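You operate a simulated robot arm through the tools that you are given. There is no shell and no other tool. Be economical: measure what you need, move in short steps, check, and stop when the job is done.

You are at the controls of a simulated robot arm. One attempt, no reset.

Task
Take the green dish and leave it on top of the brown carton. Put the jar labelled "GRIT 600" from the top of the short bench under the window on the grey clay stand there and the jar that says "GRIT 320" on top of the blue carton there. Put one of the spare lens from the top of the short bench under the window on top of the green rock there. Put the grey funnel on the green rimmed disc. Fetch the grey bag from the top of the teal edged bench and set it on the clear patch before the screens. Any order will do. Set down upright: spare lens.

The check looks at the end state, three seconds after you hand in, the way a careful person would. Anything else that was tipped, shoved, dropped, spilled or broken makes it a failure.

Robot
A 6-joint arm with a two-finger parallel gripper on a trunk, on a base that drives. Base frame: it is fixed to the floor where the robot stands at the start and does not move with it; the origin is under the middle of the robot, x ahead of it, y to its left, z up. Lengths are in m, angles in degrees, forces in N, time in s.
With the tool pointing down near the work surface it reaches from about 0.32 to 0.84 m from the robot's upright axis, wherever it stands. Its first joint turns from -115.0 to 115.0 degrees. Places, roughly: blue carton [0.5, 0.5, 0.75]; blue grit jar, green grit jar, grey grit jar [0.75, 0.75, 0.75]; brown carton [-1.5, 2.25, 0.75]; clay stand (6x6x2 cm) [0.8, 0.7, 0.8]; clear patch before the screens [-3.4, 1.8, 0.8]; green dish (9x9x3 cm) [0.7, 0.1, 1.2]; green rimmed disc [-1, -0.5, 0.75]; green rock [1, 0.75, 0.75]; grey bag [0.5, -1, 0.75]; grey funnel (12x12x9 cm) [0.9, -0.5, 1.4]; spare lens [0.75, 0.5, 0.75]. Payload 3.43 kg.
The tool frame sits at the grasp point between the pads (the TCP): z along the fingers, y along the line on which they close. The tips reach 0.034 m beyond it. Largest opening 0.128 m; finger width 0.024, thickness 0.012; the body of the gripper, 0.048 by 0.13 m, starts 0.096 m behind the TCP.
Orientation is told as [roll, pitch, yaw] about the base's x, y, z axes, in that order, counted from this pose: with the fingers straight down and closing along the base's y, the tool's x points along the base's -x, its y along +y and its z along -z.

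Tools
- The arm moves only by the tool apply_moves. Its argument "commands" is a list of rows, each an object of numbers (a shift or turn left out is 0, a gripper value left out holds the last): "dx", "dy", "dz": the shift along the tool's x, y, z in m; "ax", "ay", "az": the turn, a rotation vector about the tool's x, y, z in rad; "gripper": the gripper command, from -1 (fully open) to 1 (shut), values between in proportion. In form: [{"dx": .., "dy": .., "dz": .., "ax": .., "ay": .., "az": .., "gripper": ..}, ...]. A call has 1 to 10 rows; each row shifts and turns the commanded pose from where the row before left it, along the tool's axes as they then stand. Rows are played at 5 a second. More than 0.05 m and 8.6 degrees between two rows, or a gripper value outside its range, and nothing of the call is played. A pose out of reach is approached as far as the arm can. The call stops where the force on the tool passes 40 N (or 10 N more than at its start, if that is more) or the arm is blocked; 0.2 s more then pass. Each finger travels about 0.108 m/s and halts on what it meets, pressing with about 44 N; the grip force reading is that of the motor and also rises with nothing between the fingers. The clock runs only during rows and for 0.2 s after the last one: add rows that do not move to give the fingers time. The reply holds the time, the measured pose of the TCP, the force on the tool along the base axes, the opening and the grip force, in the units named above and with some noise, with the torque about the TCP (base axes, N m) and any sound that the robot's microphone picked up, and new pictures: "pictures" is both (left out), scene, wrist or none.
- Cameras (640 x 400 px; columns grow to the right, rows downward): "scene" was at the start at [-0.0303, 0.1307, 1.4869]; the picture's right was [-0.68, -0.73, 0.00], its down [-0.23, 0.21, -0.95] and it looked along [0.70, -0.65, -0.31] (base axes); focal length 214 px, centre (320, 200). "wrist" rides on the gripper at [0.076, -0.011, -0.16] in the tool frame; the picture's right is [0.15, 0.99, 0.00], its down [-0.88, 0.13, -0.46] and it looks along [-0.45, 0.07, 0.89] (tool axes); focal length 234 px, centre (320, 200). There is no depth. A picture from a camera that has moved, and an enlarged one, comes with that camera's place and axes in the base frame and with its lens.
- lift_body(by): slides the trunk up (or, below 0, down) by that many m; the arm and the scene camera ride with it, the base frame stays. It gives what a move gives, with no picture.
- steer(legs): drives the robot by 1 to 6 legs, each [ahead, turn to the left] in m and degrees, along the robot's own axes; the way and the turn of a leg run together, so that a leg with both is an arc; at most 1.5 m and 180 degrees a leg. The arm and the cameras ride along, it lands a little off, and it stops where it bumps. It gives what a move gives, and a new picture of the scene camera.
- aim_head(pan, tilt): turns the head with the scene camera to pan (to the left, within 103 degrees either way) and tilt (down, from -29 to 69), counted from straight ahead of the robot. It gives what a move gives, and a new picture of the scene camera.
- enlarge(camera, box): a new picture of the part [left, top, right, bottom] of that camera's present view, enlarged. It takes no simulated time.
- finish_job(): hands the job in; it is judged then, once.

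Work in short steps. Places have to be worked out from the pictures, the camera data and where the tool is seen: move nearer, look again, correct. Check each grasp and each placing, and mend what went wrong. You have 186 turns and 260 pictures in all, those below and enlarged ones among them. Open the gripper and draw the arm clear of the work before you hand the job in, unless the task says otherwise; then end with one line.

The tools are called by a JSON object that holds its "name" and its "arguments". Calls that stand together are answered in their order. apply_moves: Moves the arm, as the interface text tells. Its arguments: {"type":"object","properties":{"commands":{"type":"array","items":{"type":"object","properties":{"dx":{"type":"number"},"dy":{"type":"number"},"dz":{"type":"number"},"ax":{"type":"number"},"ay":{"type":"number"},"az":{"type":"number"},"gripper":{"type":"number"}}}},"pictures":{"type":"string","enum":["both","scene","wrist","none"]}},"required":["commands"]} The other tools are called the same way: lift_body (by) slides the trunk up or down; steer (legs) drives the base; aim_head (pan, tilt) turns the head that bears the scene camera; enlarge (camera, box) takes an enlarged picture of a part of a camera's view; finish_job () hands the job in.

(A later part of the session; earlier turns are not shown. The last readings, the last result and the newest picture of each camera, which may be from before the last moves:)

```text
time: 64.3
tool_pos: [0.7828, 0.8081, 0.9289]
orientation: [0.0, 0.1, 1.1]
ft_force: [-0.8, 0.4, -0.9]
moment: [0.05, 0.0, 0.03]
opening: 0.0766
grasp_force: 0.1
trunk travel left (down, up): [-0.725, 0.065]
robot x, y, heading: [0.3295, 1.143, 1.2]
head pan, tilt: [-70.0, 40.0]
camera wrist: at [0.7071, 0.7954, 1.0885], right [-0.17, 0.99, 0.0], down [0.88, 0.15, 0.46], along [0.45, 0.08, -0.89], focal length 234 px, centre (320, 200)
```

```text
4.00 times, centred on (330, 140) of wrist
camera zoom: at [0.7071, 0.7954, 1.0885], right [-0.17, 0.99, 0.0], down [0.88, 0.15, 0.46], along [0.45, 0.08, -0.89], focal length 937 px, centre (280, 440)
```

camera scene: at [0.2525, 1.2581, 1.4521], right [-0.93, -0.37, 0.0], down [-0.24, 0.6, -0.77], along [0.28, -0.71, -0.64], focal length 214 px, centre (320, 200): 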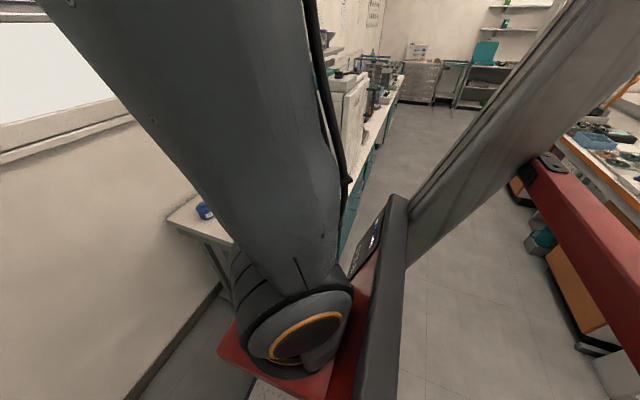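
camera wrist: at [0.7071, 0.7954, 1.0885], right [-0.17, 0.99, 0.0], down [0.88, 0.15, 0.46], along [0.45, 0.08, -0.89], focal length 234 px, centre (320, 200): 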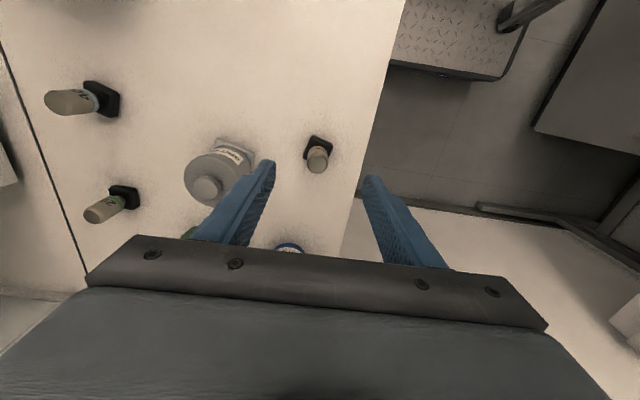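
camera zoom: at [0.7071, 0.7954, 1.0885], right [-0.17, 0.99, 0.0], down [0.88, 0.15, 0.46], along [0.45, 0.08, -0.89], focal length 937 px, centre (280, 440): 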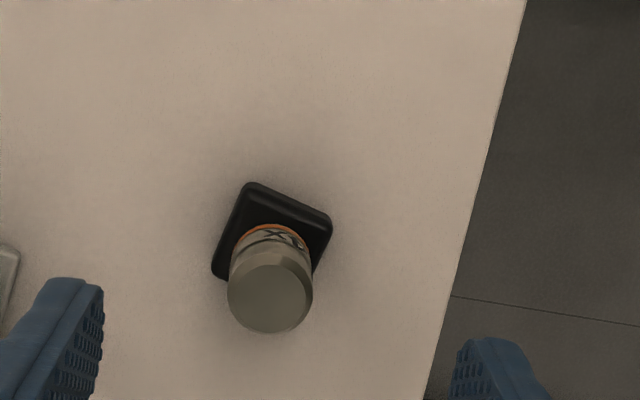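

Lens at (0.7925,0.808), top ≈0.83, barrel ≈2.5 cm. Descend and grip the barrel above its foot.

{"name": "apply_moves", "arguments": {"commands": [{"dx": -0.0095, "dz": 0.04}, {"dz": 0.04}, {"dz": 0.035}, {"gripper": 0.3}, {"gripper": 0.5}, {"gripper": 0.7}, {"gripper": 0.8}, {}, {}], "pictures": "wrist"}}

```text
time: 66.3
tool_pos: [0.7949, 0.8068, 0.816]
orientation: [0.0, 0.0, 1.2]
ft_force: [0.1, 1.1, 0.1]
moment: [0.04, 0.03, 0.0]
opening: 0.0245
grasp_force: 43.3
trunk travel left (down, up): [-0.725, 0.065]
robot x, y, heading: [0.3245, 1.148, 1.7]
head pan, tilt: [-70.0, 40.0]
camera wrist: at [0.7176, 0.7938, 0.9755], right [-0.17, 0.99, 0.0], down [0.88, 0.15, 0.46], along [0.45, 0.08, -0.89], focal length 234 px, centre (320, 200)
```

wrist: 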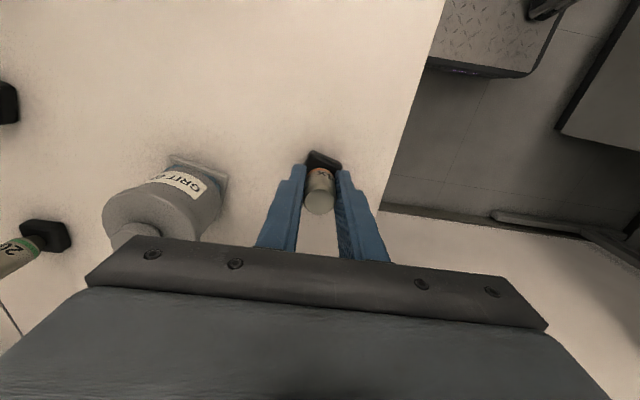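

Gripped at 24.5 mm. Lift and carry over the rock.

{"name": "apply_moves", "arguments": {"commands": [{"dz": -0.02}, {"dz": -0.045}, {"dz": -0.045}, {"dz": -0.045}, {"dx": -0.03, "dy": -0.03}, {"dx": -0.03, "dy": -0.03}, {"dx": -0.03, "dy": -0.03}, {"dx": -0.03, "dy": -0.03}, {"dx": -0.03, "dy": -0.03}, {}], "pictures": "wrist"}}

{"name": "enlarge", "arguments": {"camera": "wrist", "box": [250, 100, 410, 230]}}

```text
time: 68.5
tool_pos: [0.9451, 0.6598, 0.9687]
orientation: [0.1, 0.0, 1.2]
ft_force: [0.5, -0.2, -1.5]
moment: [0.01, 0.0, 0.02]
opening: 0.0245
grasp_force: 44.4
trunk travel left (down, up): [-0.725, 0.065]
robot x, y, heading: [0.3237, 1.1457, 1.6]
head pan, tilt: [-70.0, 40.0]
camera wrist: at [0.8697, 0.6467, 1.1282], right [-0.17, 0.99, 0.0], down [0.88, 0.15, 0.46], along [0.45, 0.08, -0.89], focal length 234 px, centre (320, 200)
```

wrist: 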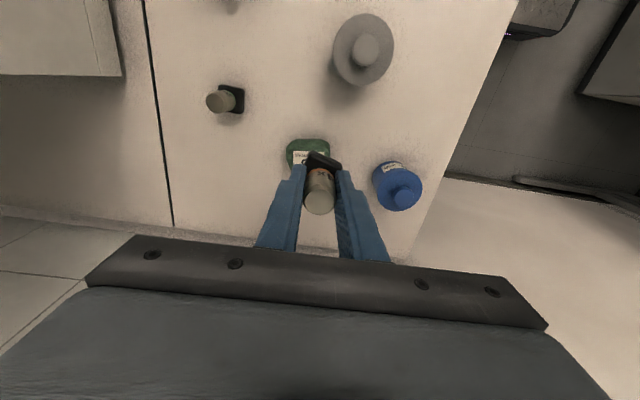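

```text
3.08 times, centred on (330, 165) of wrist
camera zoom: at [0.8697, 0.6467, 1.1282], right [-0.17, 0.99, 0.0], down [0.88, 0.15, 0.46], along [0.45, 0.08, -0.89], focal length 720 px, centre (289, 308)
```

zoom: 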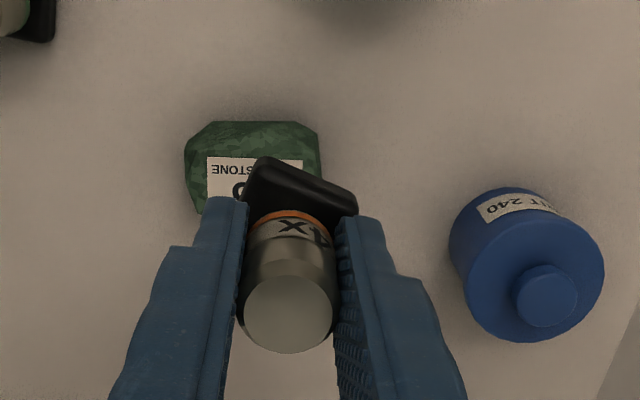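

Rock top centre refined to (0.975,0.650). Move over it, lower to near, and feel.

{"name": "apply_moves", "arguments": {"commands": [{"dx": -0.03, "dy": -0.01}, {"dz": 0.045}, {"dz": 0.03}, {}], "pictures": "wrist"}}

{"name": "enlarge", "arguments": {"camera": "wrist", "box": [250, 100, 410, 230]}}

```text
time: 69.5
tool_pos: [0.973, 0.6475, 0.8947]
orientation: [0.0, 0.0, 1.0]
ft_force: [-0.2, -0.1, -1.3]
moment: [0.01, -0.01, -0.01]
opening: 0.0244
grasp_force: 44.0
trunk travel left (down, up): [-0.725, 0.065]
robot x, y, heading: [0.3269, 1.1454, 1.5]
head pan, tilt: [-70.0, 40.0]
camera wrist: at [0.8958, 0.6352, 1.0548], right [-0.17, 0.99, 0.0], down [0.88, 0.15, 0.46], along [0.45, 0.08, -0.89], focal length 234 px, centre (320, 200)
```

wrist: 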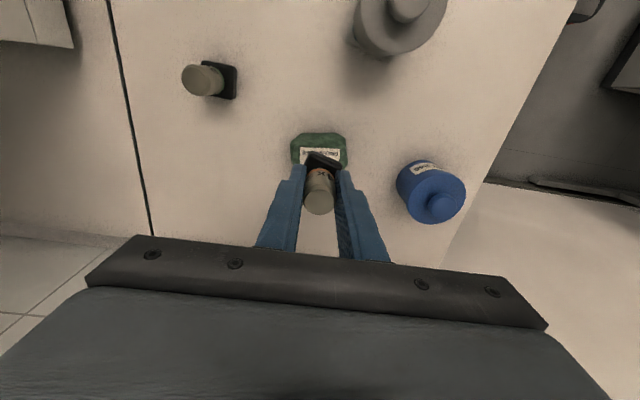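

```text
3.08 times, centred on (330, 165) of wrist
camera zoom: at [0.8958, 0.6352, 1.0548], right [-0.17, 0.99, 0.0], down [0.88, 0.15, 0.46], along [0.45, 0.08, -0.89], focal length 720 px, centre (289, 308)
```

zoom: 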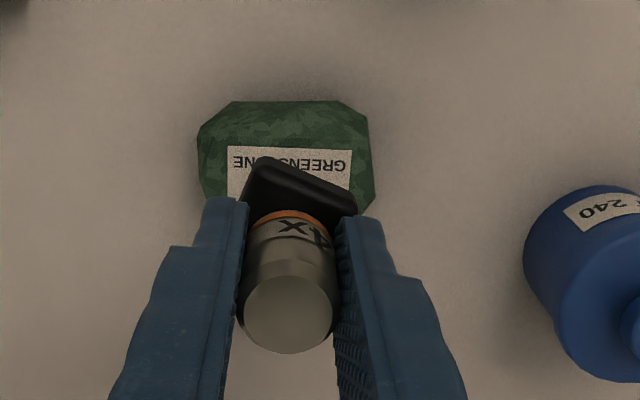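

Well aligned. Lower in small steps.

{"name": "apply_moves", "arguments": {"commands": [{"dy": -0.002, "dz": 0.02}, {"dz": 0.004}, {"dz": 0.003}, {}], "pictures": "none"}}

{"name": "apply_moves", "arguments": {"commands": [{"dz": 0.002}, {"dz": 0.002}, {}], "pictures": "none"}}

```text
time: 70.5
tool_pos: [0.9738, 0.6501, 0.8676]
orientation: [0.0, 0.0, 1.1]
ft_force: [-0.1, 0.2, -1.4]
moment: [-0.03, 0.01, 0.01]
opening: 0.0244
grasp_force: 44.2
trunk travel left (down, up): [-0.725, 0.065]
robot x, y, heading: [0.3254, 1.1499, 1.6]
head pan, tilt: [-70.0, 40.0]
```

```text
time: 71.3
tool_pos: [0.974, 0.6511, 0.8624]
orientation: [0.0, 0.0, 1.2]
ft_force: [-0.2, 0.1, -1.0]
moment: [-0.01, 0.03, 0.04]
opening: 0.0246
grasp_force: 43.4
trunk travel left (down, up): [-0.725, 0.065]
robot x, y, heading: [0.324, 1.1444, 1.3]
head pan, tilt: [-70.0, 40.0]
```

{"name": "apply_moves", "arguments": {"commands": [{"dz": 0.002}, {}], "pictures": "none"}}

{"name": "apply_moves", "arguments": {"commands": [{"dz": 0.002}, {}], "pictures": "wrist"}}

```text
time: 71.9
tool_pos: [0.9752, 0.6499, 0.8606]
orientation: [0.1, 0.0, 1.2]
ft_force: [0.0, 0.9, -1.5]
moment: [0.01, 0.03, 0.03]
opening: 0.0244
grasp_force: 44.0
trunk travel left (down, up): [-0.725, 0.065]
robot x, y, heading: [0.3246, 1.1478, 1.5]
head pan, tilt: [-70.0, 40.0]
```

```text
time: 72.5
tool_pos: [0.976, 0.6517, 0.8598]
orientation: [0.1, 0.0, 1.1]
ft_force: [-1.2, 0.3, -0.3]
moment: [0.0, 0.02, -0.01]
opening: 0.0245
grasp_force: 44.1
trunk travel left (down, up): [-0.725, 0.065]
robot x, y, heading: [0.3274, 1.1499, 1.3]
head pan, tilt: [-70.0, 40.0]
camera wrist: at [0.8991, 0.6376, 1.0182], right [-0.17, 0.99, 0.0], down [0.88, 0.15, 0.46], along [0.45, 0.08, -0.89], focal length 234 px, centre (320, 200)
```

wrist: 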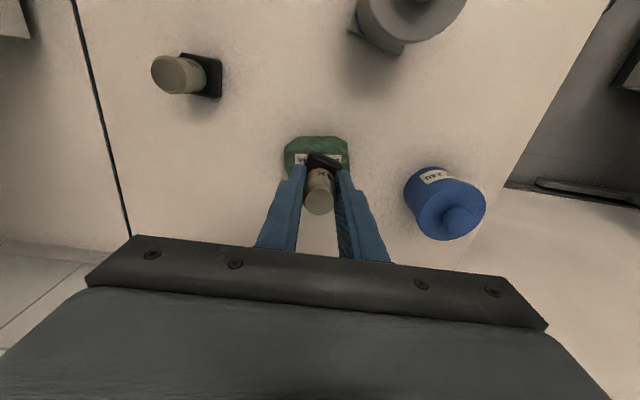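

Still not loaded; continue another mm or two.

{"name": "apply_moves", "arguments": {"commands": [{"dz": 0.0015}, {}], "pictures": "none"}}

{"name": "apply_moves", "arguments": {"commands": [{"dz": 0.0015}, {}], "pictures": "none"}}

```text
time: 73.1
tool_pos: [0.9765, 0.65, 0.8583]
orientation: [-0.1, -0.1, 1.1]
ft_force: [-1.9, 0.9, 4.7]
moment: [-0.01, 0.06, -0.01]
opening: 0.0246
grasp_force: 44.3
trunk travel left (down, up): [-0.725, 0.065]
robot x, y, heading: [0.3259, 1.1469, 1.5]
head pan, tilt: [-70.0, 40.0]
```

```text
time: 73.7
tool_pos: [0.9759, 0.6503, 0.8584]
orientation: [-0.1, 0.0, 1.0]
ft_force: [-1.0, 2.2, 22.1]
moment: [0.24, 0.28, -0.02]
opening: 0.0244
grasp_force: 43.9
trunk travel left (down, up): [-0.725, 0.065]
robot x, y, heading: [0.322, 1.1462, 1.5]
head pan, tilt: [-70.0, 40.0]
```

Contact. Back off 1.5 mm, release slowly, and look before rising.

{"name": "apply_moves", "arguments": {"commands": [{"dz": -0.0015}, {"gripper": 0.55}, {"gripper": 0.4}, {}, {}], "pictures": "none"}}

{"name": "enlarge", "arguments": {"camera": "wrist", "box": [250, 100, 410, 230]}}

```text
time: 74.9
tool_pos: [0.9752, 0.6505, 0.857]
orientation: [0.1, 0.0, 1.0]
ft_force: [0.2, 0.3, 0.1]
moment: [0.01, -0.01, 0.04]
opening: 0.0381
grasp_force: 0.1
trunk travel left (down, up): [-0.725, 0.065]
robot x, y, heading: [0.3283, 1.1441, 1.5]
head pan, tilt: [-70.0, 40.0]
```

```text
3.08 times, centred on (330, 165) of wrist
camera zoom: at [0.8989, 0.6373, 1.0166], right [-0.17, 0.99, 0.0], down [0.88, 0.15, 0.46], along [0.45, 0.08, -0.89], focal length 720 px, centre (289, 308)
```

zoom: 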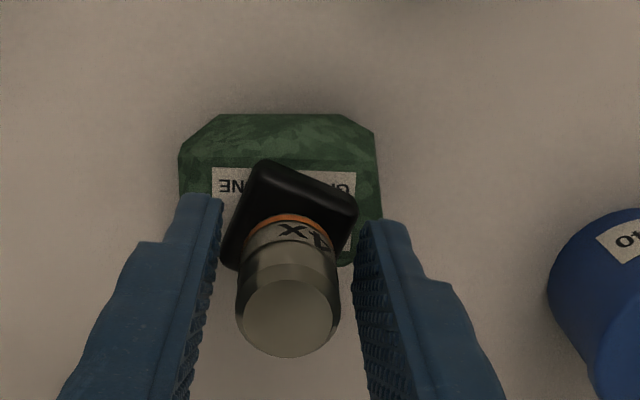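

It stands upright. Open a bit more and rise straight up.

{"name": "apply_moves", "arguments": {"commands": [{"gripper": 0.25}, {}, {"dz": -0.03}, {"dz": -0.045}, {"dz": -0.045}, {"dx": 0.045}, {"dx": 0.02}, {}], "pictures": "none"}}

{"name": "enlarge", "arguments": {"camera": "wrist", "box": [240, 90, 420, 240]}}

```text
time: 76.7
tool_pos: [0.9101, 0.6498, 0.9753]
orientation: [0.0, 0.0, 1.1]
ft_force: [-0.2, -0.1, 0.2]
moment: [0.04, 0.01, -0.04]
opening: 0.048
grasp_force: 0.0
trunk travel left (down, up): [-0.725, 0.065]
robot x, y, heading: [0.3258, 1.1445, 0.8]
head pan, tilt: [-70.0, 40.0]
```

```text
2.67 times, centred on (330, 165) of wrist
camera zoom: at [0.8334, 0.6364, 1.1355], right [-0.17, 0.99, 0.0], down [0.88, 0.15, 0.46], along [0.45, 0.08, -0.89], focal length 624 px, centre (293, 293)
```

zoom: 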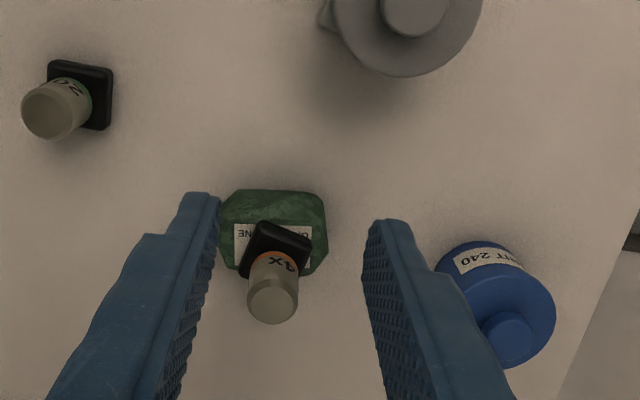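

All window bench items placed. Now raise the arm clear and pull it back.

{"name": "apply_moves", "arguments": {"commands": [{"dz": -0.05}, {"dz": -0.05}, {"dz": -0.05}, {"dz": -0.05}, {"dz": -0.05}, {"dz": -0.05}, {"dz": -0.05}, {"dz": -0.05}, {"dz": -0.05}, {"dz": -0.05}], "pictures": "none"}}

{"name": "apply_moves", "arguments": {"commands": [{"dx": 0.035, "dy": 0.035}, {"dx": 0.035, "dy": 0.035}, {"dx": 0.03, "dy": 0.04}, {"dx": 0.01, "dy": 0.045}, {"dy": 0.05}, {"dy": 0.05}, {"dy": 0.05}, {"dy": 0.05}, {"dy": 0.05}, {"dy": 0.05}], "pictures": "wrist"}}

```text
time: 78.9
tool_pos: [0.8645, 0.6861, 1.4302]
orientation: [0.1, 0.0, 1.1]
ft_force: [0.7, -0.2, -0.2]
moment: [0.07, 0.05, 0.0]
opening: 0.0479
grasp_force: 0.1
out of reach, approached as far as the arm can: row 8, 9, 10
trunk travel left (down, up): [-0.725, 0.065]
robot x, y, heading: [0.3267, 1.1445, 1.3]
head pan, tilt: [-70.0, 40.0]
```

```text
time: 81.1
tool_pos: [0.7472, 1.1422, 1.4289]
orientation: [0.1, 0.0, 1.0]
ft_force: [-0.8, 0.2, 0.2]
moment: [0.03, -0.01, -0.02]
opening: 0.048
grasp_force: 0.0
trunk travel left (down, up): [-0.725, 0.065]
robot x, y, heading: [0.3276, 1.1497, 1.4]
head pan, tilt: [-70.0, 40.0]
camera wrist: at [0.6718, 1.1296, 1.5883], right [-0.16, 0.99, 0.0], down [0.88, 0.15, 0.46], along [0.45, 0.08, -0.89], focal length 234 px, centre (320, 200)
```

wrist: 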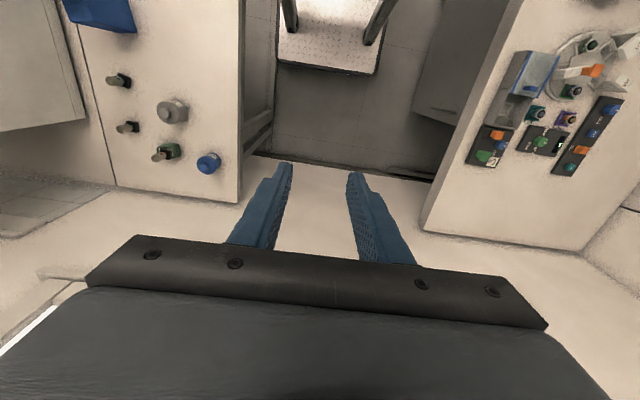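

Arm is centred in front. I drive back out and to a spot before the oven.

{"name": "steer", "arguments": {"legs": [[-0.46, 0], [0, -91], [1.05, 0], [0, 90]]}}

{"name": "aim_head", "arguments": {"pan": 0, "tilt": 20}}

```text
time: 96.5
tool_pos: [0.3087, 0.1112, 1.4291]
orientation: [0.0, 0.0, 2.4]
ft_force: [0.7, 0.3, -0.1]
moment: [-0.02, -0.02, -0.01]
opening: 0.0479
grasp_force: 0.1
trunk travel left (down, up): [-0.725, 0.065]
robot x, y, heading: [-0.1101, 0.104, 2.9]
head pan, tilt: [-70.0, 40.0]
camera scene: at [-0.1882, 0.2162, 1.4521], right [-0.92, -0.38, 0.0], down [-0.25, 0.59, -0.77], along [0.29, -0.71, -0.64], focal length 214 px, centre (320, 200)
```

scene: 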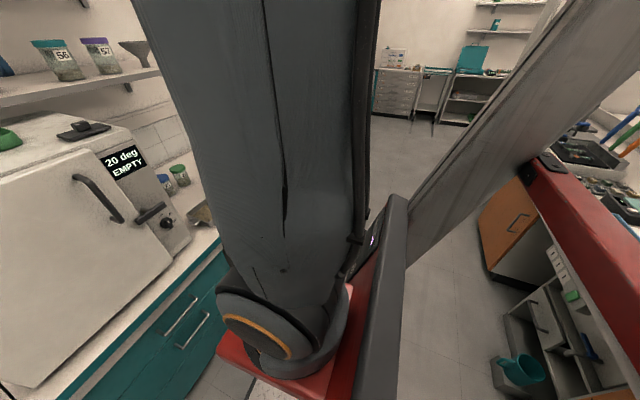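

```text
time: 97.9
tool_pos: [0.3106, 0.1107, 1.4283]
orientation: [-0.1, 0.0, 2.2]
ft_force: [-0.3, 0.1, 0.5]
moment: [0.02, -0.03, -0.01]
opening: 0.048
grasp_force: 0.1
trunk travel left (down, up): [-0.725, 0.065]
robot x, y, heading: [-0.1145, 0.1068, 2.5]
head pan, tilt: [0.0, 20.0]
camera scene: at [-0.1279, 0.2989, 1.4835], right [0.04, -1.0, 0.0], down [-0.34, -0.02, -0.94], along [0.94, 0.04, -0.34], focal length 214 px, centre (320, 200)
```

scene: 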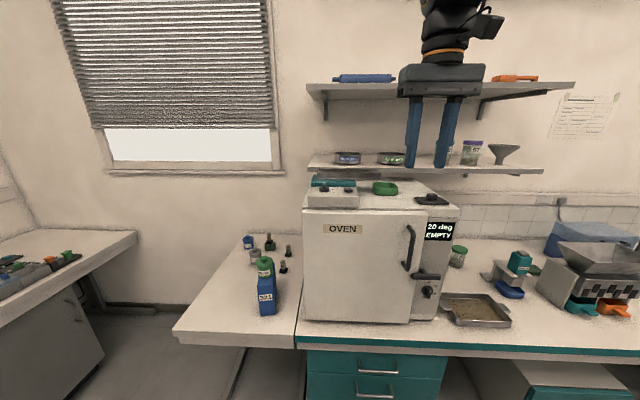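

Dish triangulates to ≈(0.645,0.09,1.25). Take a wrist view from a bit further ahead.

{"name": "apply_moves", "arguments": {"commands": [{"dx": -0.05, "gripper": -0.6}, {"dx": -0.05}, {"dx": -0.05}, {}], "pictures": "wrist"}}

```text
time: 98.9
tool_pos: [0.4617, 0.1185, 1.433]
orientation: [0.0, 0.0, 2.2]
ft_force: [-0.5, 0.0, -0.4]
moment: [0.01, 0.03, 0.01]
opening: 0.1023
grasp_force: 0.0
trunk travel left (down, up): [-0.725, 0.065]
robot x, y, heading: [-0.1152, 0.1037, 2.5]
head pan, tilt: [0.0, 20.0]
camera wrist: at [0.3864, 0.104, 1.592], right [-0.19, 0.98, 0.0], down [0.87, 0.17, 0.46], along [0.45, 0.09, -0.89], focal length 234 px, centre (320, 200)
```

wrist: 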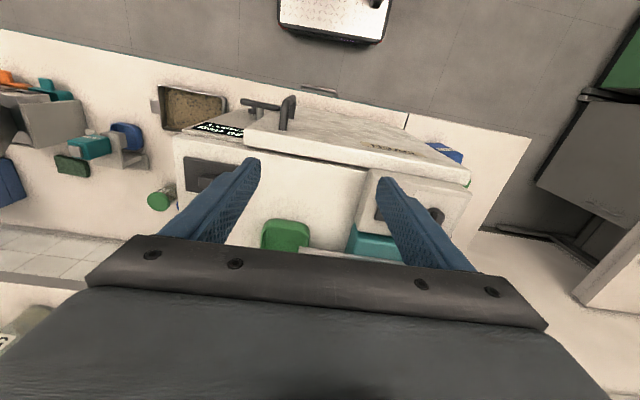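

Dish near (0.64,0.09). Move further ahead to see it fully.

{"name": "apply_moves", "arguments": {"commands": [{"dx": -0.04, "dy": -0.005}, {"dx": -0.04, "dy": -0.015}, {"dx": -0.04, "dy": -0.015}, {}], "pictures": "wrist"}}

{"name": "enlarge", "arguments": {"camera": "wrist", "box": [220, 80, 420, 240]}}

```text
time: 99.9
tool_pos: [0.5857, 0.0881, 1.4295]
orientation: [0.0, 0.1, 2.3]
ft_force: [0.7, -0.1, -0.7]
moment: [-0.01, 0.03, 0.04]
opening: 0.1024
grasp_force: 0.1
trunk travel left (down, up): [-0.725, 0.065]
robot x, y, heading: [-0.1136, 0.107, 2.7]
head pan, tilt: [0.0, 20.0]
camera wrist: at [0.5093, 0.0722, 1.5873], right [-0.19, 0.98, 0.0], down [0.88, 0.17, 0.45], along [0.45, 0.09, -0.89], focal length 234 px, centre (320, 200)
```

wrist: 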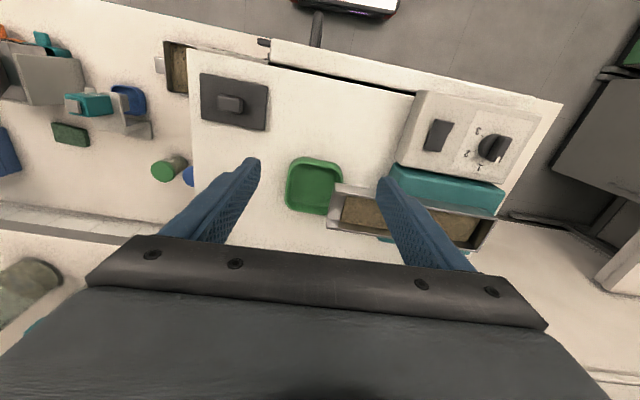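

```text
2.50 times, centred on (320, 160) of wrist
camera zoom: at [0.5093, 0.0722, 1.5873], right [-0.19, 0.98, 0.0], down [0.88, 0.17, 0.45], along [0.45, 0.09, -0.89], focal length 585 px, centre (320, 300)
```

zoom: 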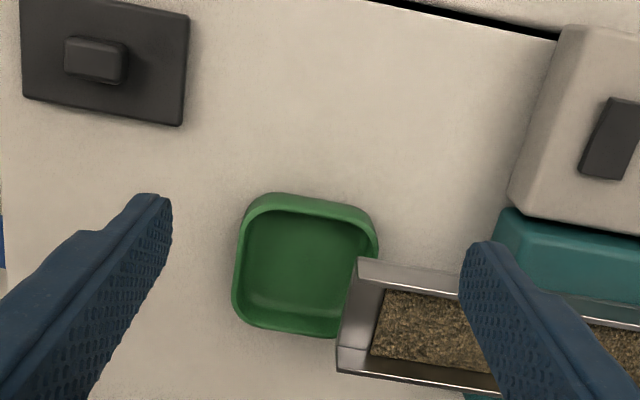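

A metal feeder trough overhangs the dish's left edge. I shift the camera sideways to triangulate the trough's height.

{"name": "apply_moves", "arguments": {"commands": [{"dy": -0.05}, {"dy": -0.05}, {}], "pictures": "none"}}

{"name": "enlarge", "arguments": {"camera": "wrist", "box": [250, 80, 450, 240]}}

```text
time: 100.7
tool_pos: [0.5851, -0.0095, 1.4283]
orientation: [0.1, -0.1, 2.3]
ft_force: [0.5, 0.0, 0.7]
moment: [0.03, -0.02, -0.01]
opening: 0.1024
grasp_force: 0.0
trunk travel left (down, up): [-0.725, 0.065]
robot x, y, heading: [-0.1144, 0.1074, 2.4]
head pan, tilt: [0.0, 20.0]
```

```text
2.50 times, centred on (350, 160) of wrist
camera zoom: at [0.5097, -0.0247, 1.5882], right [-0.19, 0.98, 0.0], down [0.87, 0.17, 0.46], along [0.45, 0.09, -0.89], focal length 585 px, centre (245, 300)
```

zoom: 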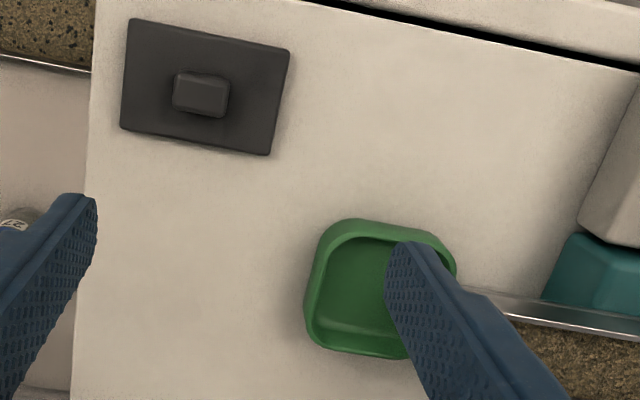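

The trough end is ≈6 cm nearer to the camera than the dish rim and reaches y≈0.117 over the dish. I'll grip across x at y≈0.077, camera on the −y side, and slide out before lifting. Rotate the tool 90° first.

{"name": "apply_moves", "arguments": {"commands": [{"az": -0.1395}, {"az": -0.1395}, {"az": -0.1395}, {"az": -0.1395}, {"az": -0.1395}, {"az": -0.1395}, {"az": -0.1395}, {"az": -0.1395}, {"az": -0.1395}, {"az": -0.1395}], "pictures": "none"}}

{"name": "apply_moves", "arguments": {"commands": [{"az": -0.138}, {"dy": -0.04}, {"dy": -0.036}, {"dx": -0.04}, {}], "pictures": "wrist"}}

```text
time: 102.9
tool_pos: [0.5848, -0.0123, 1.4293]
orientation: [0.0, 0.0, 82.4]
ft_force: [0.7, 0.4, -0.4]
moment: [-0.01, 0.02, -0.01]
opening: 0.1025
grasp_force: 0.0
trunk travel left (down, up): [-0.725, 0.065]
robot x, y, heading: [-0.1153, 0.1015, 2.3]
head pan, tilt: [0.0, 20.0]
```

```text
time: 104.1
tool_pos: [0.6096, 0.034, 1.4058]
orientation: [0.0, 0.1, 90.0]
ft_force: [0.3, -0.1, 0.9]
moment: [-0.01, -0.01, 0.0]
opening: 0.1023
grasp_force: 0.1
out of reach, approached as far as the arm can: row 2, 3
trunk travel left (down, up): [-0.725, 0.065]
robot x, y, heading: [-0.1162, 0.1014, 2.4]
head pan, tilt: [0.0, 20.0]
camera wrist: at [0.6205, -0.0426, 1.5655], right [-0.99, -0.15, 0.0], down [-0.13, 0.88, 0.46], along [-0.07, 0.45, -0.89], focal length 234 px, centre (320, 200)
```

wrist: 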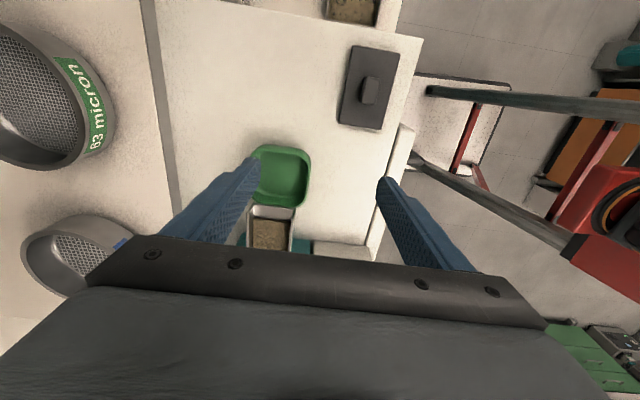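

Reach-limited at this height; I drive the base 0.1 m ahead and then align over the dish.

{"name": "steer", "arguments": {"legs": [[0.1, 0]]}}

{"name": "apply_moves", "arguments": {"commands": [{"dy": 0.0}, {}], "pictures": "wrist"}}

```text
time: 105.3
tool_pos: [0.7111, 0.0402, 1.4056]
orientation: [-0.1, 0.0, 90.3]
ft_force: [-0.5, 0.3, 0.5]
moment: [0.01, -0.03, -0.02]
opening: 0.1026
grasp_force: 0.1
trunk travel left (down, up): [-0.725, 0.065]
robot x, y, heading: [-0.014, 0.1093, 2.9]
head pan, tilt: [0.0, 20.0]
camera scene: at [-0.0276, 0.3036, 1.4836], right [0.05, -1.0, 0.0], down [-0.34, -0.02, -0.94], along [0.94, 0.05, -0.34], focal length 214 px, centre (320, 200)
```

scene: 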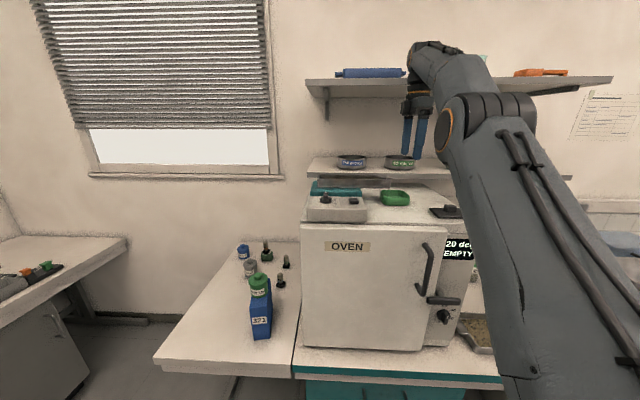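

```text
time: 105.9
tool_pos: [0.7113, 0.0396, 1.4065]
orientation: [0.0, 0.0, 90.3]
ft_force: [-0.1, 0.4, 0.7]
moment: [0.0, -0.03, -0.02]
opening: 0.1022
grasp_force: 0.1
trunk travel left (down, up): [-0.725, 0.065]
robot x, y, heading: [-0.0114, 0.1117, 2.8]
head pan, tilt: [0.0, 20.0]
camera wrist: at [0.7219, -0.0361, 1.5654], right [-0.99, -0.15, 0.0], down [-0.13, 0.88, 0.46], along [-0.07, 0.45, -0.89], focal length 234 px, centre (320, 200)
```

wrist: 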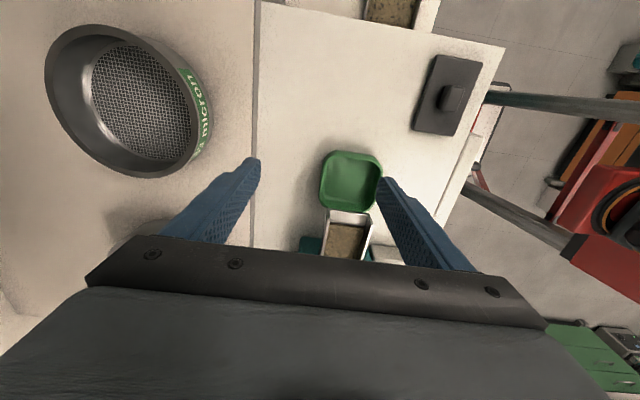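

Dish centre ≈(0.659,0.091). Align and descend partway with full opening.

{"name": "apply_moves", "arguments": {"commands": [{"dy": 0.045, "gripper": -0.85}, {"dy": 0.007, "dx": -0.036}, {"dz": 0.04}, {"dz": 0.03}, {}], "pictures": "wrist"}}

```text
time: 107.1
tool_pos: [0.6572, 0.0766, 1.3322]
orientation: [0.0, 0.0, 90.2]
ft_force: [0.2, 0.3, -0.5]
moment: [0.0, 0.02, 0.01]
opening: 0.1183
grasp_force: 0.0
trunk travel left (down, up): [-0.725, 0.065]
robot x, y, heading: [-0.0138, 0.107, 2.8]
head pan, tilt: [0.0, 20.0]
camera wrist: at [0.6678, 0.0002, 1.4923], right [-0.99, -0.15, 0.0], down [-0.13, 0.88, 0.46], along [-0.07, 0.45, -0.89], focal length 234 px, centre (320, 200)
```

wrist: 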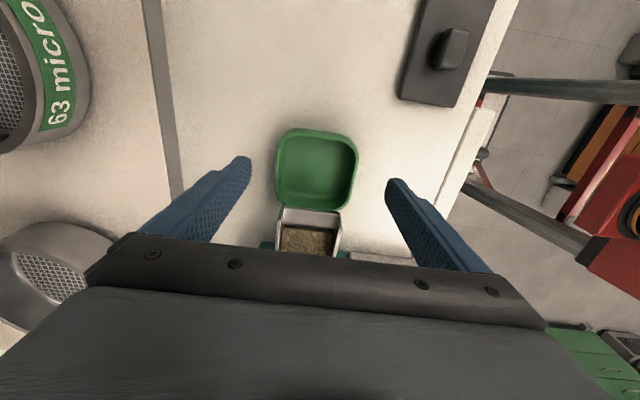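

Trough end lies between and beyond the fingers; safe. Descend to about 1.255 and check.

{"name": "apply_moves", "arguments": {"commands": [{"dz": 0.04}, {"dz": 0.03}, {"dz": 0.008}, {}], "pictures": "none"}}

{"name": "enlarge", "arguments": {"camera": "wrist", "box": [200, 100, 440, 240]}}

```text
time: 108.0
tool_pos: [0.6593, 0.0748, 1.2643]
orientation: [-0.6, 0.0, 90.2]
ft_force: [-1.6, 1.0, 10.7]
moment: [0.07, 0.73, -0.07]
opening: 0.1187
grasp_force: 0.0
trunk travel left (down, up): [-0.725, 0.065]
robot x, y, heading: [-0.0111, 0.1095, 2.5]
head pan, tilt: [0.0, 20.0]
stopped in row 4: the force on the tool passed its limit at 45 N (the readings are from after the stop); the commanded pose is now the measured one
```

```text
2.67 times, centred on (320, 170) of wrist
camera zoom: at [0.6686, -0.0003, 1.4244], right [-0.99, -0.15, -0.01], down [-0.14, 0.88, 0.45], along [-0.06, 0.45, -0.89], focal length 624 px, centre (320, 280)
```

zoom: 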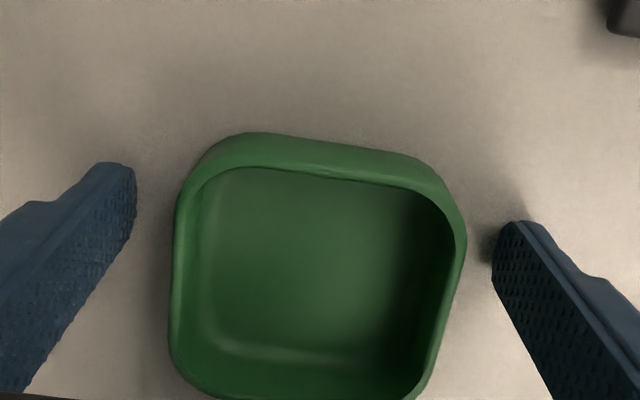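

Touched the oven top: it is at ≈1.230. Rise 6 mm, correct the tiny tilt, and close on the dish.

{"name": "apply_moves", "arguments": {"commands": [{"dz": -0.006, "ay": -0.0105}, {"gripper": -0.5}, {"gripper": -0.2}, {"gripper": 0.0}, {"gripper": 0.0}, {}], "pictures": "none"}}

{"name": "enlarge", "arguments": {"camera": "wrist", "box": [200, 100, 440, 240]}}

```text
time: 109.4
tool_pos: [0.6579, 0.0753, 1.2699]
orientation: [-0.5, -0.5, 90.3]
ft_force: [-0.2, -0.1, 0.2]
moment: [-0.01, 0.0, 0.02]
opening: 0.0839
grasp_force: 44.4
trunk travel left (down, up): [-0.725, 0.065]
robot x, y, heading: [-0.015, 0.1092, 3.0]
head pan, tilt: [0.0, 20.0]
```

```text
2.67 times, centred on (320, 170) of wrist
camera zoom: at [0.6688, -0.0023, 1.428], right [-0.99, -0.15, -0.01], down [-0.14, 0.88, 0.46], along [-0.06, 0.46, -0.89], focal length 624 px, centre (320, 280)
```

zoom: 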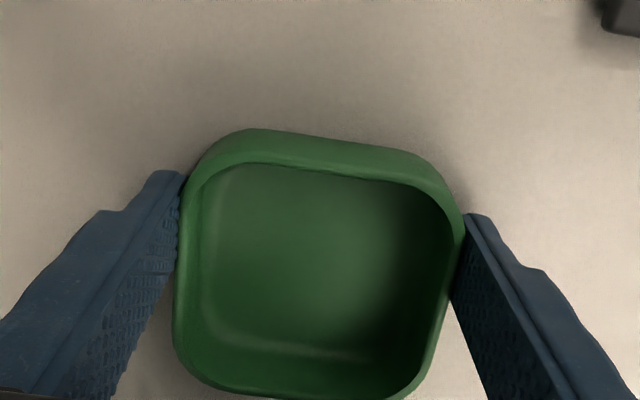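

Dish gripped at 84 mm. Lift 4 mm, slide out from under the trough (−y), then lift.

{"name": "apply_moves", "arguments": {"commands": [{"dz": -0.004}, {"dx": 0.025}, {"dx": 0.03}, {"dx": 0.01, "dz": -0.01}, {"dz": -0.04}, {"dz": -0.04}, {}], "pictures": "wrist"}}

```text
time: 111.0
tool_pos: [0.6609, 0.0084, 1.3616]
orientation: [-0.5, -0.6, 90.3]
ft_force: [0.3, -1.0, -0.7]
moment: [-0.02, 0.01, -0.03]
opening: 0.0841
grasp_force: 43.7
trunk travel left (down, up): [-0.725, 0.065]
robot x, y, heading: [-0.012, 0.1096, 3.0]
head pan, tilt: [0.0, 20.0]
camera wrist: at [0.6698, -0.0705, 1.5211], right [-0.99, -0.15, -0.01], down [-0.14, 0.88, 0.46], along [-0.06, 0.46, -0.89], focal length 234 px, centre (320, 200)
```

wrist: 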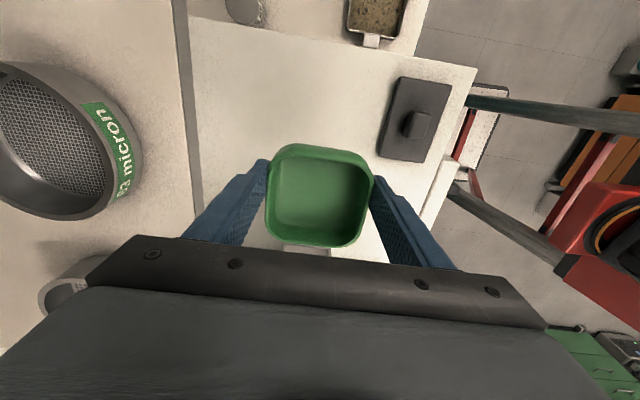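

Dish held. Level the tool, raise and pull back towards the robot.

{"name": "apply_moves", "arguments": {"commands": [{"ay": 0.0105, "ax": -0.009}, {"dy": 0.03, "dz": -0.03}, {"dy": 0.03, "dz": -0.03}, {"dy": 0.045}, {"dy": 0.045}, {"dy": 0.045}, {"dy": 0.045}, {"dy": 0.03}, {}], "pictures": "none"}}

{"name": "steer", "arguments": {"legs": [[-0.15, 0], [0, 90], [0.7, 0], [0, 45]]}}

{"name": "aim_head", "arguments": {"pan": -20, "tilt": 25}}

```text
time: 113.0
tool_pos: [0.389, 0.01, 1.4202]
orientation: [0.0, 0.0, 90.3]
ft_force: [-0.3, -0.4, 0.0]
moment: [-0.01, -0.01, -0.05]
opening: 0.0837
grasp_force: 44.0
trunk travel left (down, up): [-0.725, 0.065]
robot x, y, heading: [-0.0133, 0.1103, 2.7]
head pan, tilt: [0.0, 20.0]
```

```text
time: 123.5
tool_pos: [-0.3917, 1.1304, 1.4202]
orientation: [0.0, 0.0, -136.0]
ft_force: [0.0, -0.3, -1.9]
moment: [0.0, -0.02, 0.0]
opening: 0.0837
grasp_force: 44.4
trunk travel left (down, up): [-0.725, 0.065]
robot x, y, heading: [-0.1856, 0.7742, 136.8]
head pan, tilt: [0.0, 20.0]
camera scene: at [-0.3219, 0.6274, 1.4836], right [0.69, 0.73, 0.0], down [0.25, -0.24, -0.94], along [-0.68, 0.65, -0.34], focal length 214 px, centre (320, 200)
```

scene: 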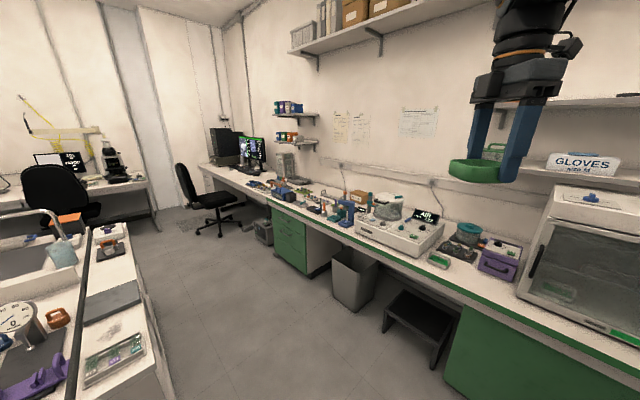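

```text
time: 124.3
tool_pos: [-0.3922, 1.1309, 1.4204]
orientation: [0.0, 0.1, -135.9]
ft_force: [-0.7, -0.2, -1.3]
moment: [-0.01, -0.03, 0.01]
opening: 0.0837
grasp_force: 44.0
trunk travel left (down, up): [-0.725, 0.065]
robot x, y, heading: [-0.1887, 0.7728, 136.5]
head pan, tilt: [-20.0, 25.0]
camera scene: at [-0.2956, 0.6458, 1.4755], right [0.89, 0.45, 0.0], down [0.19, -0.38, -0.91], along [-0.41, 0.81, -0.42], focal length 214 px, centre (320, 200)
```

scene: 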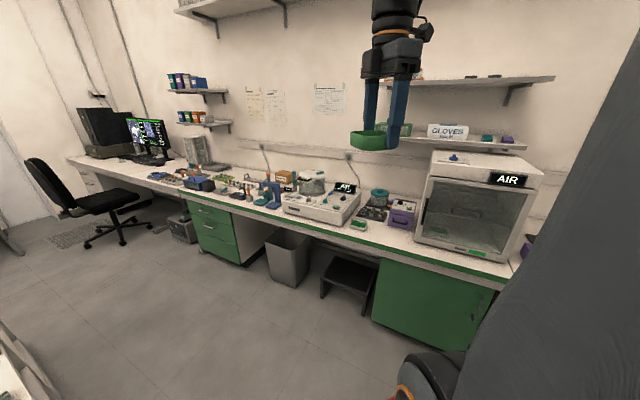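

Zoom on the bench around the brown carton and screens.

{"name": "enlarge", "arguments": {"camera": "scene", "box": [230, 150, 370, 240]}}

{"name": "enlarge", "arguments": {"camera": "scene", "box": [60, 100, 240, 220]}}

```text
4.44 times, centred on (300, 195) of scene
camera zoom: at [-0.2956, 0.6458, 1.4755], right [0.89, 0.45, 0.0], down [0.19, -0.38, -0.91], along [-0.41, 0.81, -0.42], focal length 953 px, centre (409, 222)
```

zoom: 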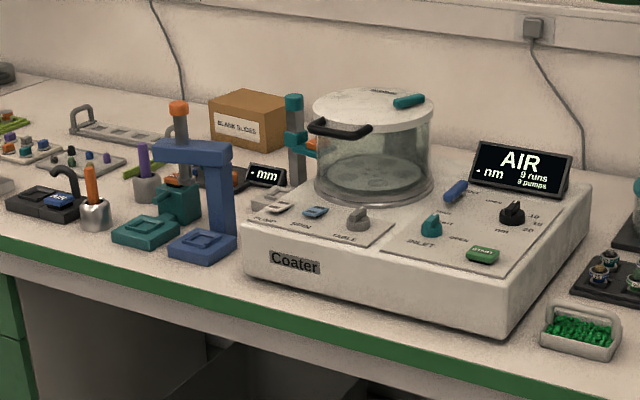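

```text
3.33 times, centred on (150, 160) of scene
camera zoom: at [-0.2956, 0.6458, 1.4755], right [0.89, 0.45, 0.0], down [0.19, -0.38, -0.91], along [-0.41, 0.81, -0.42], focal length 715 px, centre (887, 333)
```

zoom: 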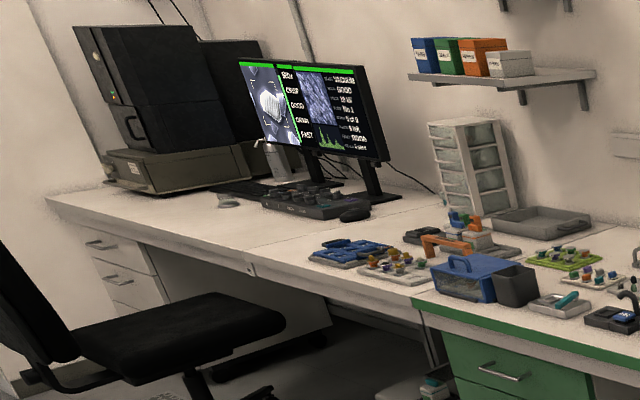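

The carton ("GLASS SLIDES") stands near the wall at ≈(-1.49,2.25), top ≈0.84. I drive alongside the bench in the aisle and look closer.

{"name": "steer", "arguments": {"legs": [[0, 27], [1.25, 0], [0, 17]]}}

{"name": "aim_head", "arguments": {"pan": -85, "tilt": 35}}

{"name": "aim_head", "arguments": {"pan": -55, "tilt": 62}}

```text
time: 132.7
tool_pos: [-1.7354, 1.2617, 1.42]
orientation: [0.0, 0.0, -92.8]
ft_force: [-0.4, -0.6, -0.8]
moment: [0.0, -0.02, 0.03]
opening: 0.084
grasp_force: 43.6
trunk travel left (down, up): [-0.725, 0.065]
robot x, y, heading: [-1.3411, 1.1404, 179.7]
head pan, tilt: [-20.0, 25.0]
camera scene: at [-1.3346, 0.9751, 1.4755], right [0.35, 0.94, 0.0], down [0.4, -0.15, -0.91], along [-0.85, 0.31, -0.42], focal length 214 px, centre (320, 200)
```

scene: 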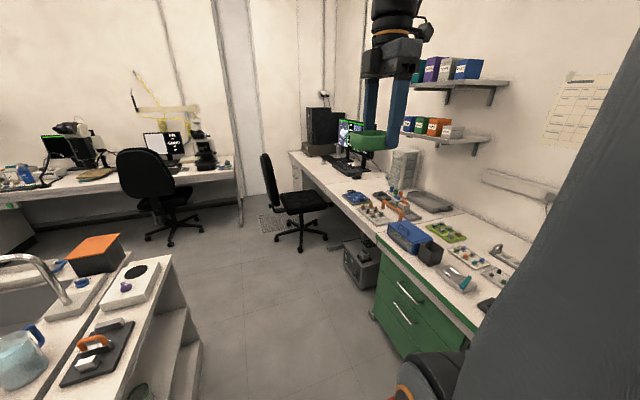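

```text
time: 134.1
tool_pos: [-1.7353, 1.2615, 1.4195]
orientation: [0.0, 0.0, -92.8]
ft_force: [0.0, -0.3, -0.6]
moment: [0.04, 0.0, 0.02]
opening: 0.0838
grasp_force: 44.1
trunk travel left (down, up): [-0.725, 0.065]
robot x, y, heading: [-1.3379, 1.1347, 179.6]
head pan, tilt: [-85.0, 35.0]
camera scene: at [-1.2555, 1.0308, 1.4597], right [1.0, 0.08, 0.0], down [0.05, -0.57, -0.82], along [-0.07, 0.82, -0.57], focal length 214 px, centre (320, 200)
```

scene: 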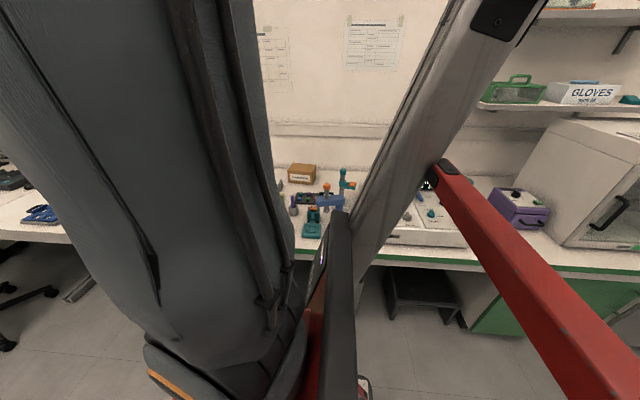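

```text
time: 135.0
tool_pos: [-1.7355, 1.2608, 1.4212]
orientation: [0.0, 0.1, -92.8]
ft_force: [0.2, -0.2, -1.4]
moment: [0.0, -0.01, 0.01]
opening: 0.0838
grasp_force: 44.0
trunk travel left (down, up): [-0.725, 0.065]
robot x, y, heading: [-1.3412, 1.1402, 179.9]
head pan, tilt: [-55.0, 62.0]
camera scene: at [-1.2848, 0.996, 1.4232], right [0.82, 0.57, 0.0], down [0.5, -0.73, -0.47], along [-0.27, 0.39, -0.88], focal length 214 px, centre (320, 200)
```

scene: 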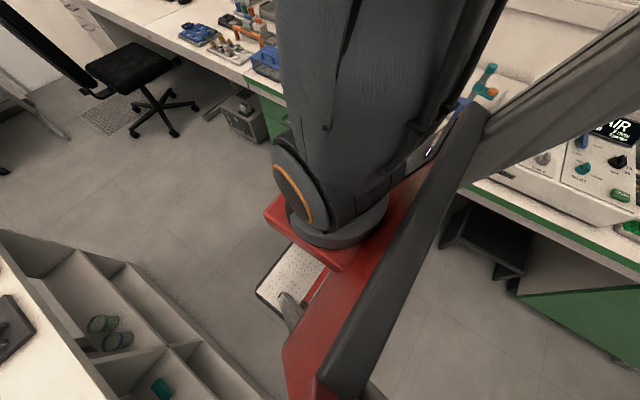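

The carton is beyond vertical-tool reach from the aisle, so I'll need a tilted regrip of the dish. I look at the island on the other side for a free spot.

{"name": "aim_head", "arguments": {"pan": 75, "tilt": 35}}

{"name": "aim_head", "arguments": {"pan": -88, "tilt": 25}}

{"name": "enlarge", "arguments": {"camera": "scene", "box": [260, 150, 360, 260]}}

```text
time: 137.1
tool_pos: [-1.7356, 1.2614, 1.4205]
orientation: [-0.1, -0.1, -92.8]
ft_force: [0.2, 0.6, -0.5]
moment: [0.01, -0.02, 0.0]
opening: 0.0839
grasp_force: 44.5
trunk travel left (down, up): [-0.725, 0.065]
robot x, y, heading: [-1.3378, 1.1376, 179.8]
head pan, tilt: [75.0, 35.0]
camera scene: at [-1.2715, 0.8581, 1.4597], right [-0.96, 0.26, 0.0], down [0.15, 0.55, -0.82], along [-0.22, -0.79, -0.57], focal length 214 px, centre (320, 200)
```

scene: 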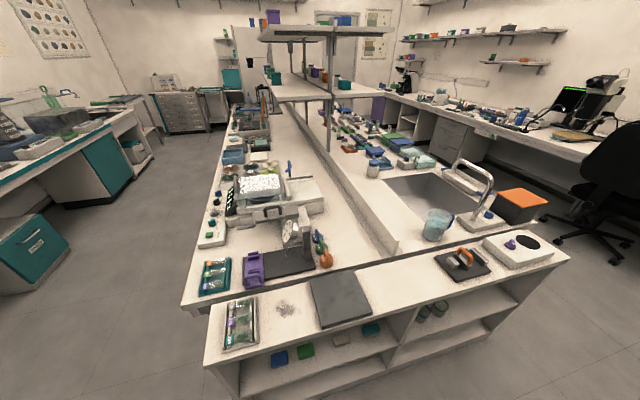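

```text
time: 139.6
tool_pos: [-1.735, 1.2611, 1.4207]
orientation: [0.2, 0.0, -92.8]
ft_force: [0.7, 0.3, -0.8]
moment: [-0.01, 0.0, 0.0]
opening: 0.0839
grasp_force: 44.1
trunk travel left (down, up): [-0.725, 0.065]
robot x, y, heading: [-1.3366, 1.1358, 179.8]
head pan, tilt: [-88.0, 25.0]
camera scene: at [-1.251, 1.0352, 1.4755], right [1.0, 0.03, 0.0], down [0.01, -0.42, -0.91], along [-0.03, 0.91, -0.42], focal length 214 px, centre (320, 200)
```

scene: 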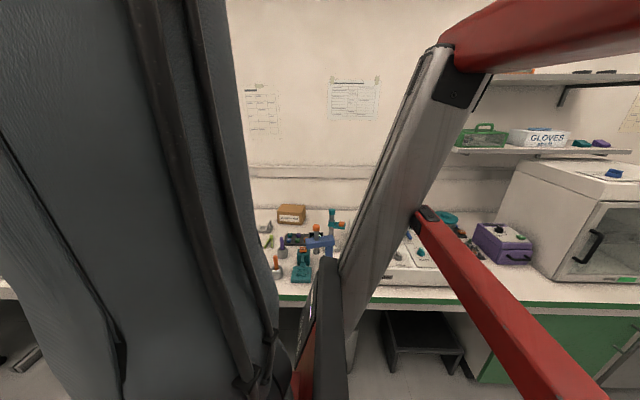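

```text
3.64 times, centred on (310, 205) of scene
camera zoom: at [-1.251, 1.0352, 1.4755], right [1.0, 0.03, 0.0], down [0.01, -0.42, -0.91], along [-0.03, 0.91, -0.42], focal length 780 px, centre (356, 182)
```

zoom: 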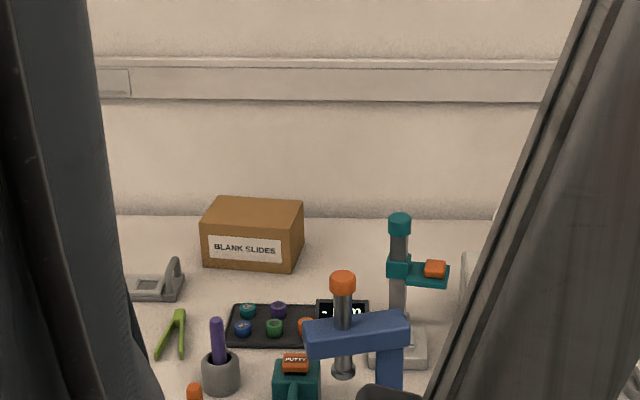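

The BLANK SLIDES carton top is ≈0.81 at (-1.48,2.31). There's a free area on the island end at ≈(-1.70,0.49). I bring the dish over there for regripping with an outward-tilted tool.

{"name": "apply_moves", "arguments": {"commands": [{"dx": -0.045, "dz": 0.02}, {"dx": -0.045, "dz": 0.02}, {"dx": -0.045, "dz": 0.02}, {"dx": -0.045, "dz": 0.02}, {"dx": -0.045, "dz": 0.02}, {"dx": -0.045, "dz": 0.02}, {"dx": -0.045, "dz": 0.02}, {"dx": -0.045, "dz": 0.02}, {"dx": -0.045, "dz": 0.02}, {"dx": -0.045, "dz": 0.02}], "pictures": "none"}}

{"name": "apply_moves", "arguments": {"commands": [{"dx": -0.045}, {"dx": -0.045}, {"dx": -0.045}, {}], "pictures": "wrist"}}

```text
time: 141.8
tool_pos: [-1.7611, 0.8144, 1.2234]
orientation: [0.0, -0.1, -92.8]
ft_force: [-1.0, 1.4, 0.3]
moment: [-0.05, 0.04, 0.04]
opening: 0.0837
grasp_force: 43.8
trunk travel left (down, up): [-0.725, 0.065]
robot x, y, heading: [-1.3401, 1.1385, 179.8]
head pan, tilt: [-88.0, 25.0]
```

```text
time: 142.8
tool_pos: [-1.7674, 0.676, 1.2232]
orientation: [0.1, 0.0, -92.8]
ft_force: [-0.3, -0.7, -0.7]
moment: [0.0, -0.02, 0.01]
opening: 0.0838
grasp_force: 44.2
trunk travel left (down, up): [-0.725, 0.065]
robot x, y, heading: [-1.3414, 1.1402, 179.8]
head pan, tilt: [-88.0, 25.0]
camera wrist: at [-1.7757, 0.7517, 1.3822], right [1.0, 0.1, 0.0], down [0.09, -0.89, 0.46], along [0.05, -0.45, -0.89], focal length 234 px, centre (320, 200)
```

wrist: 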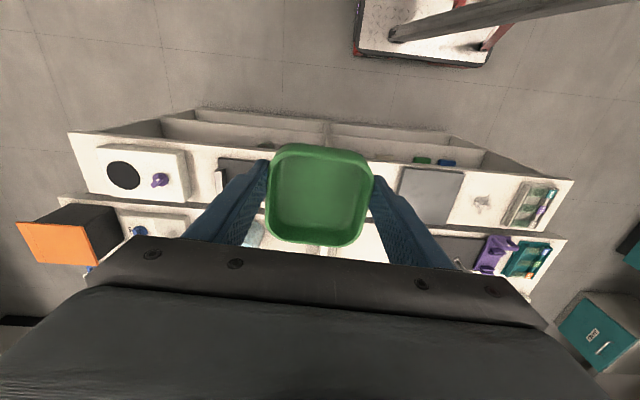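

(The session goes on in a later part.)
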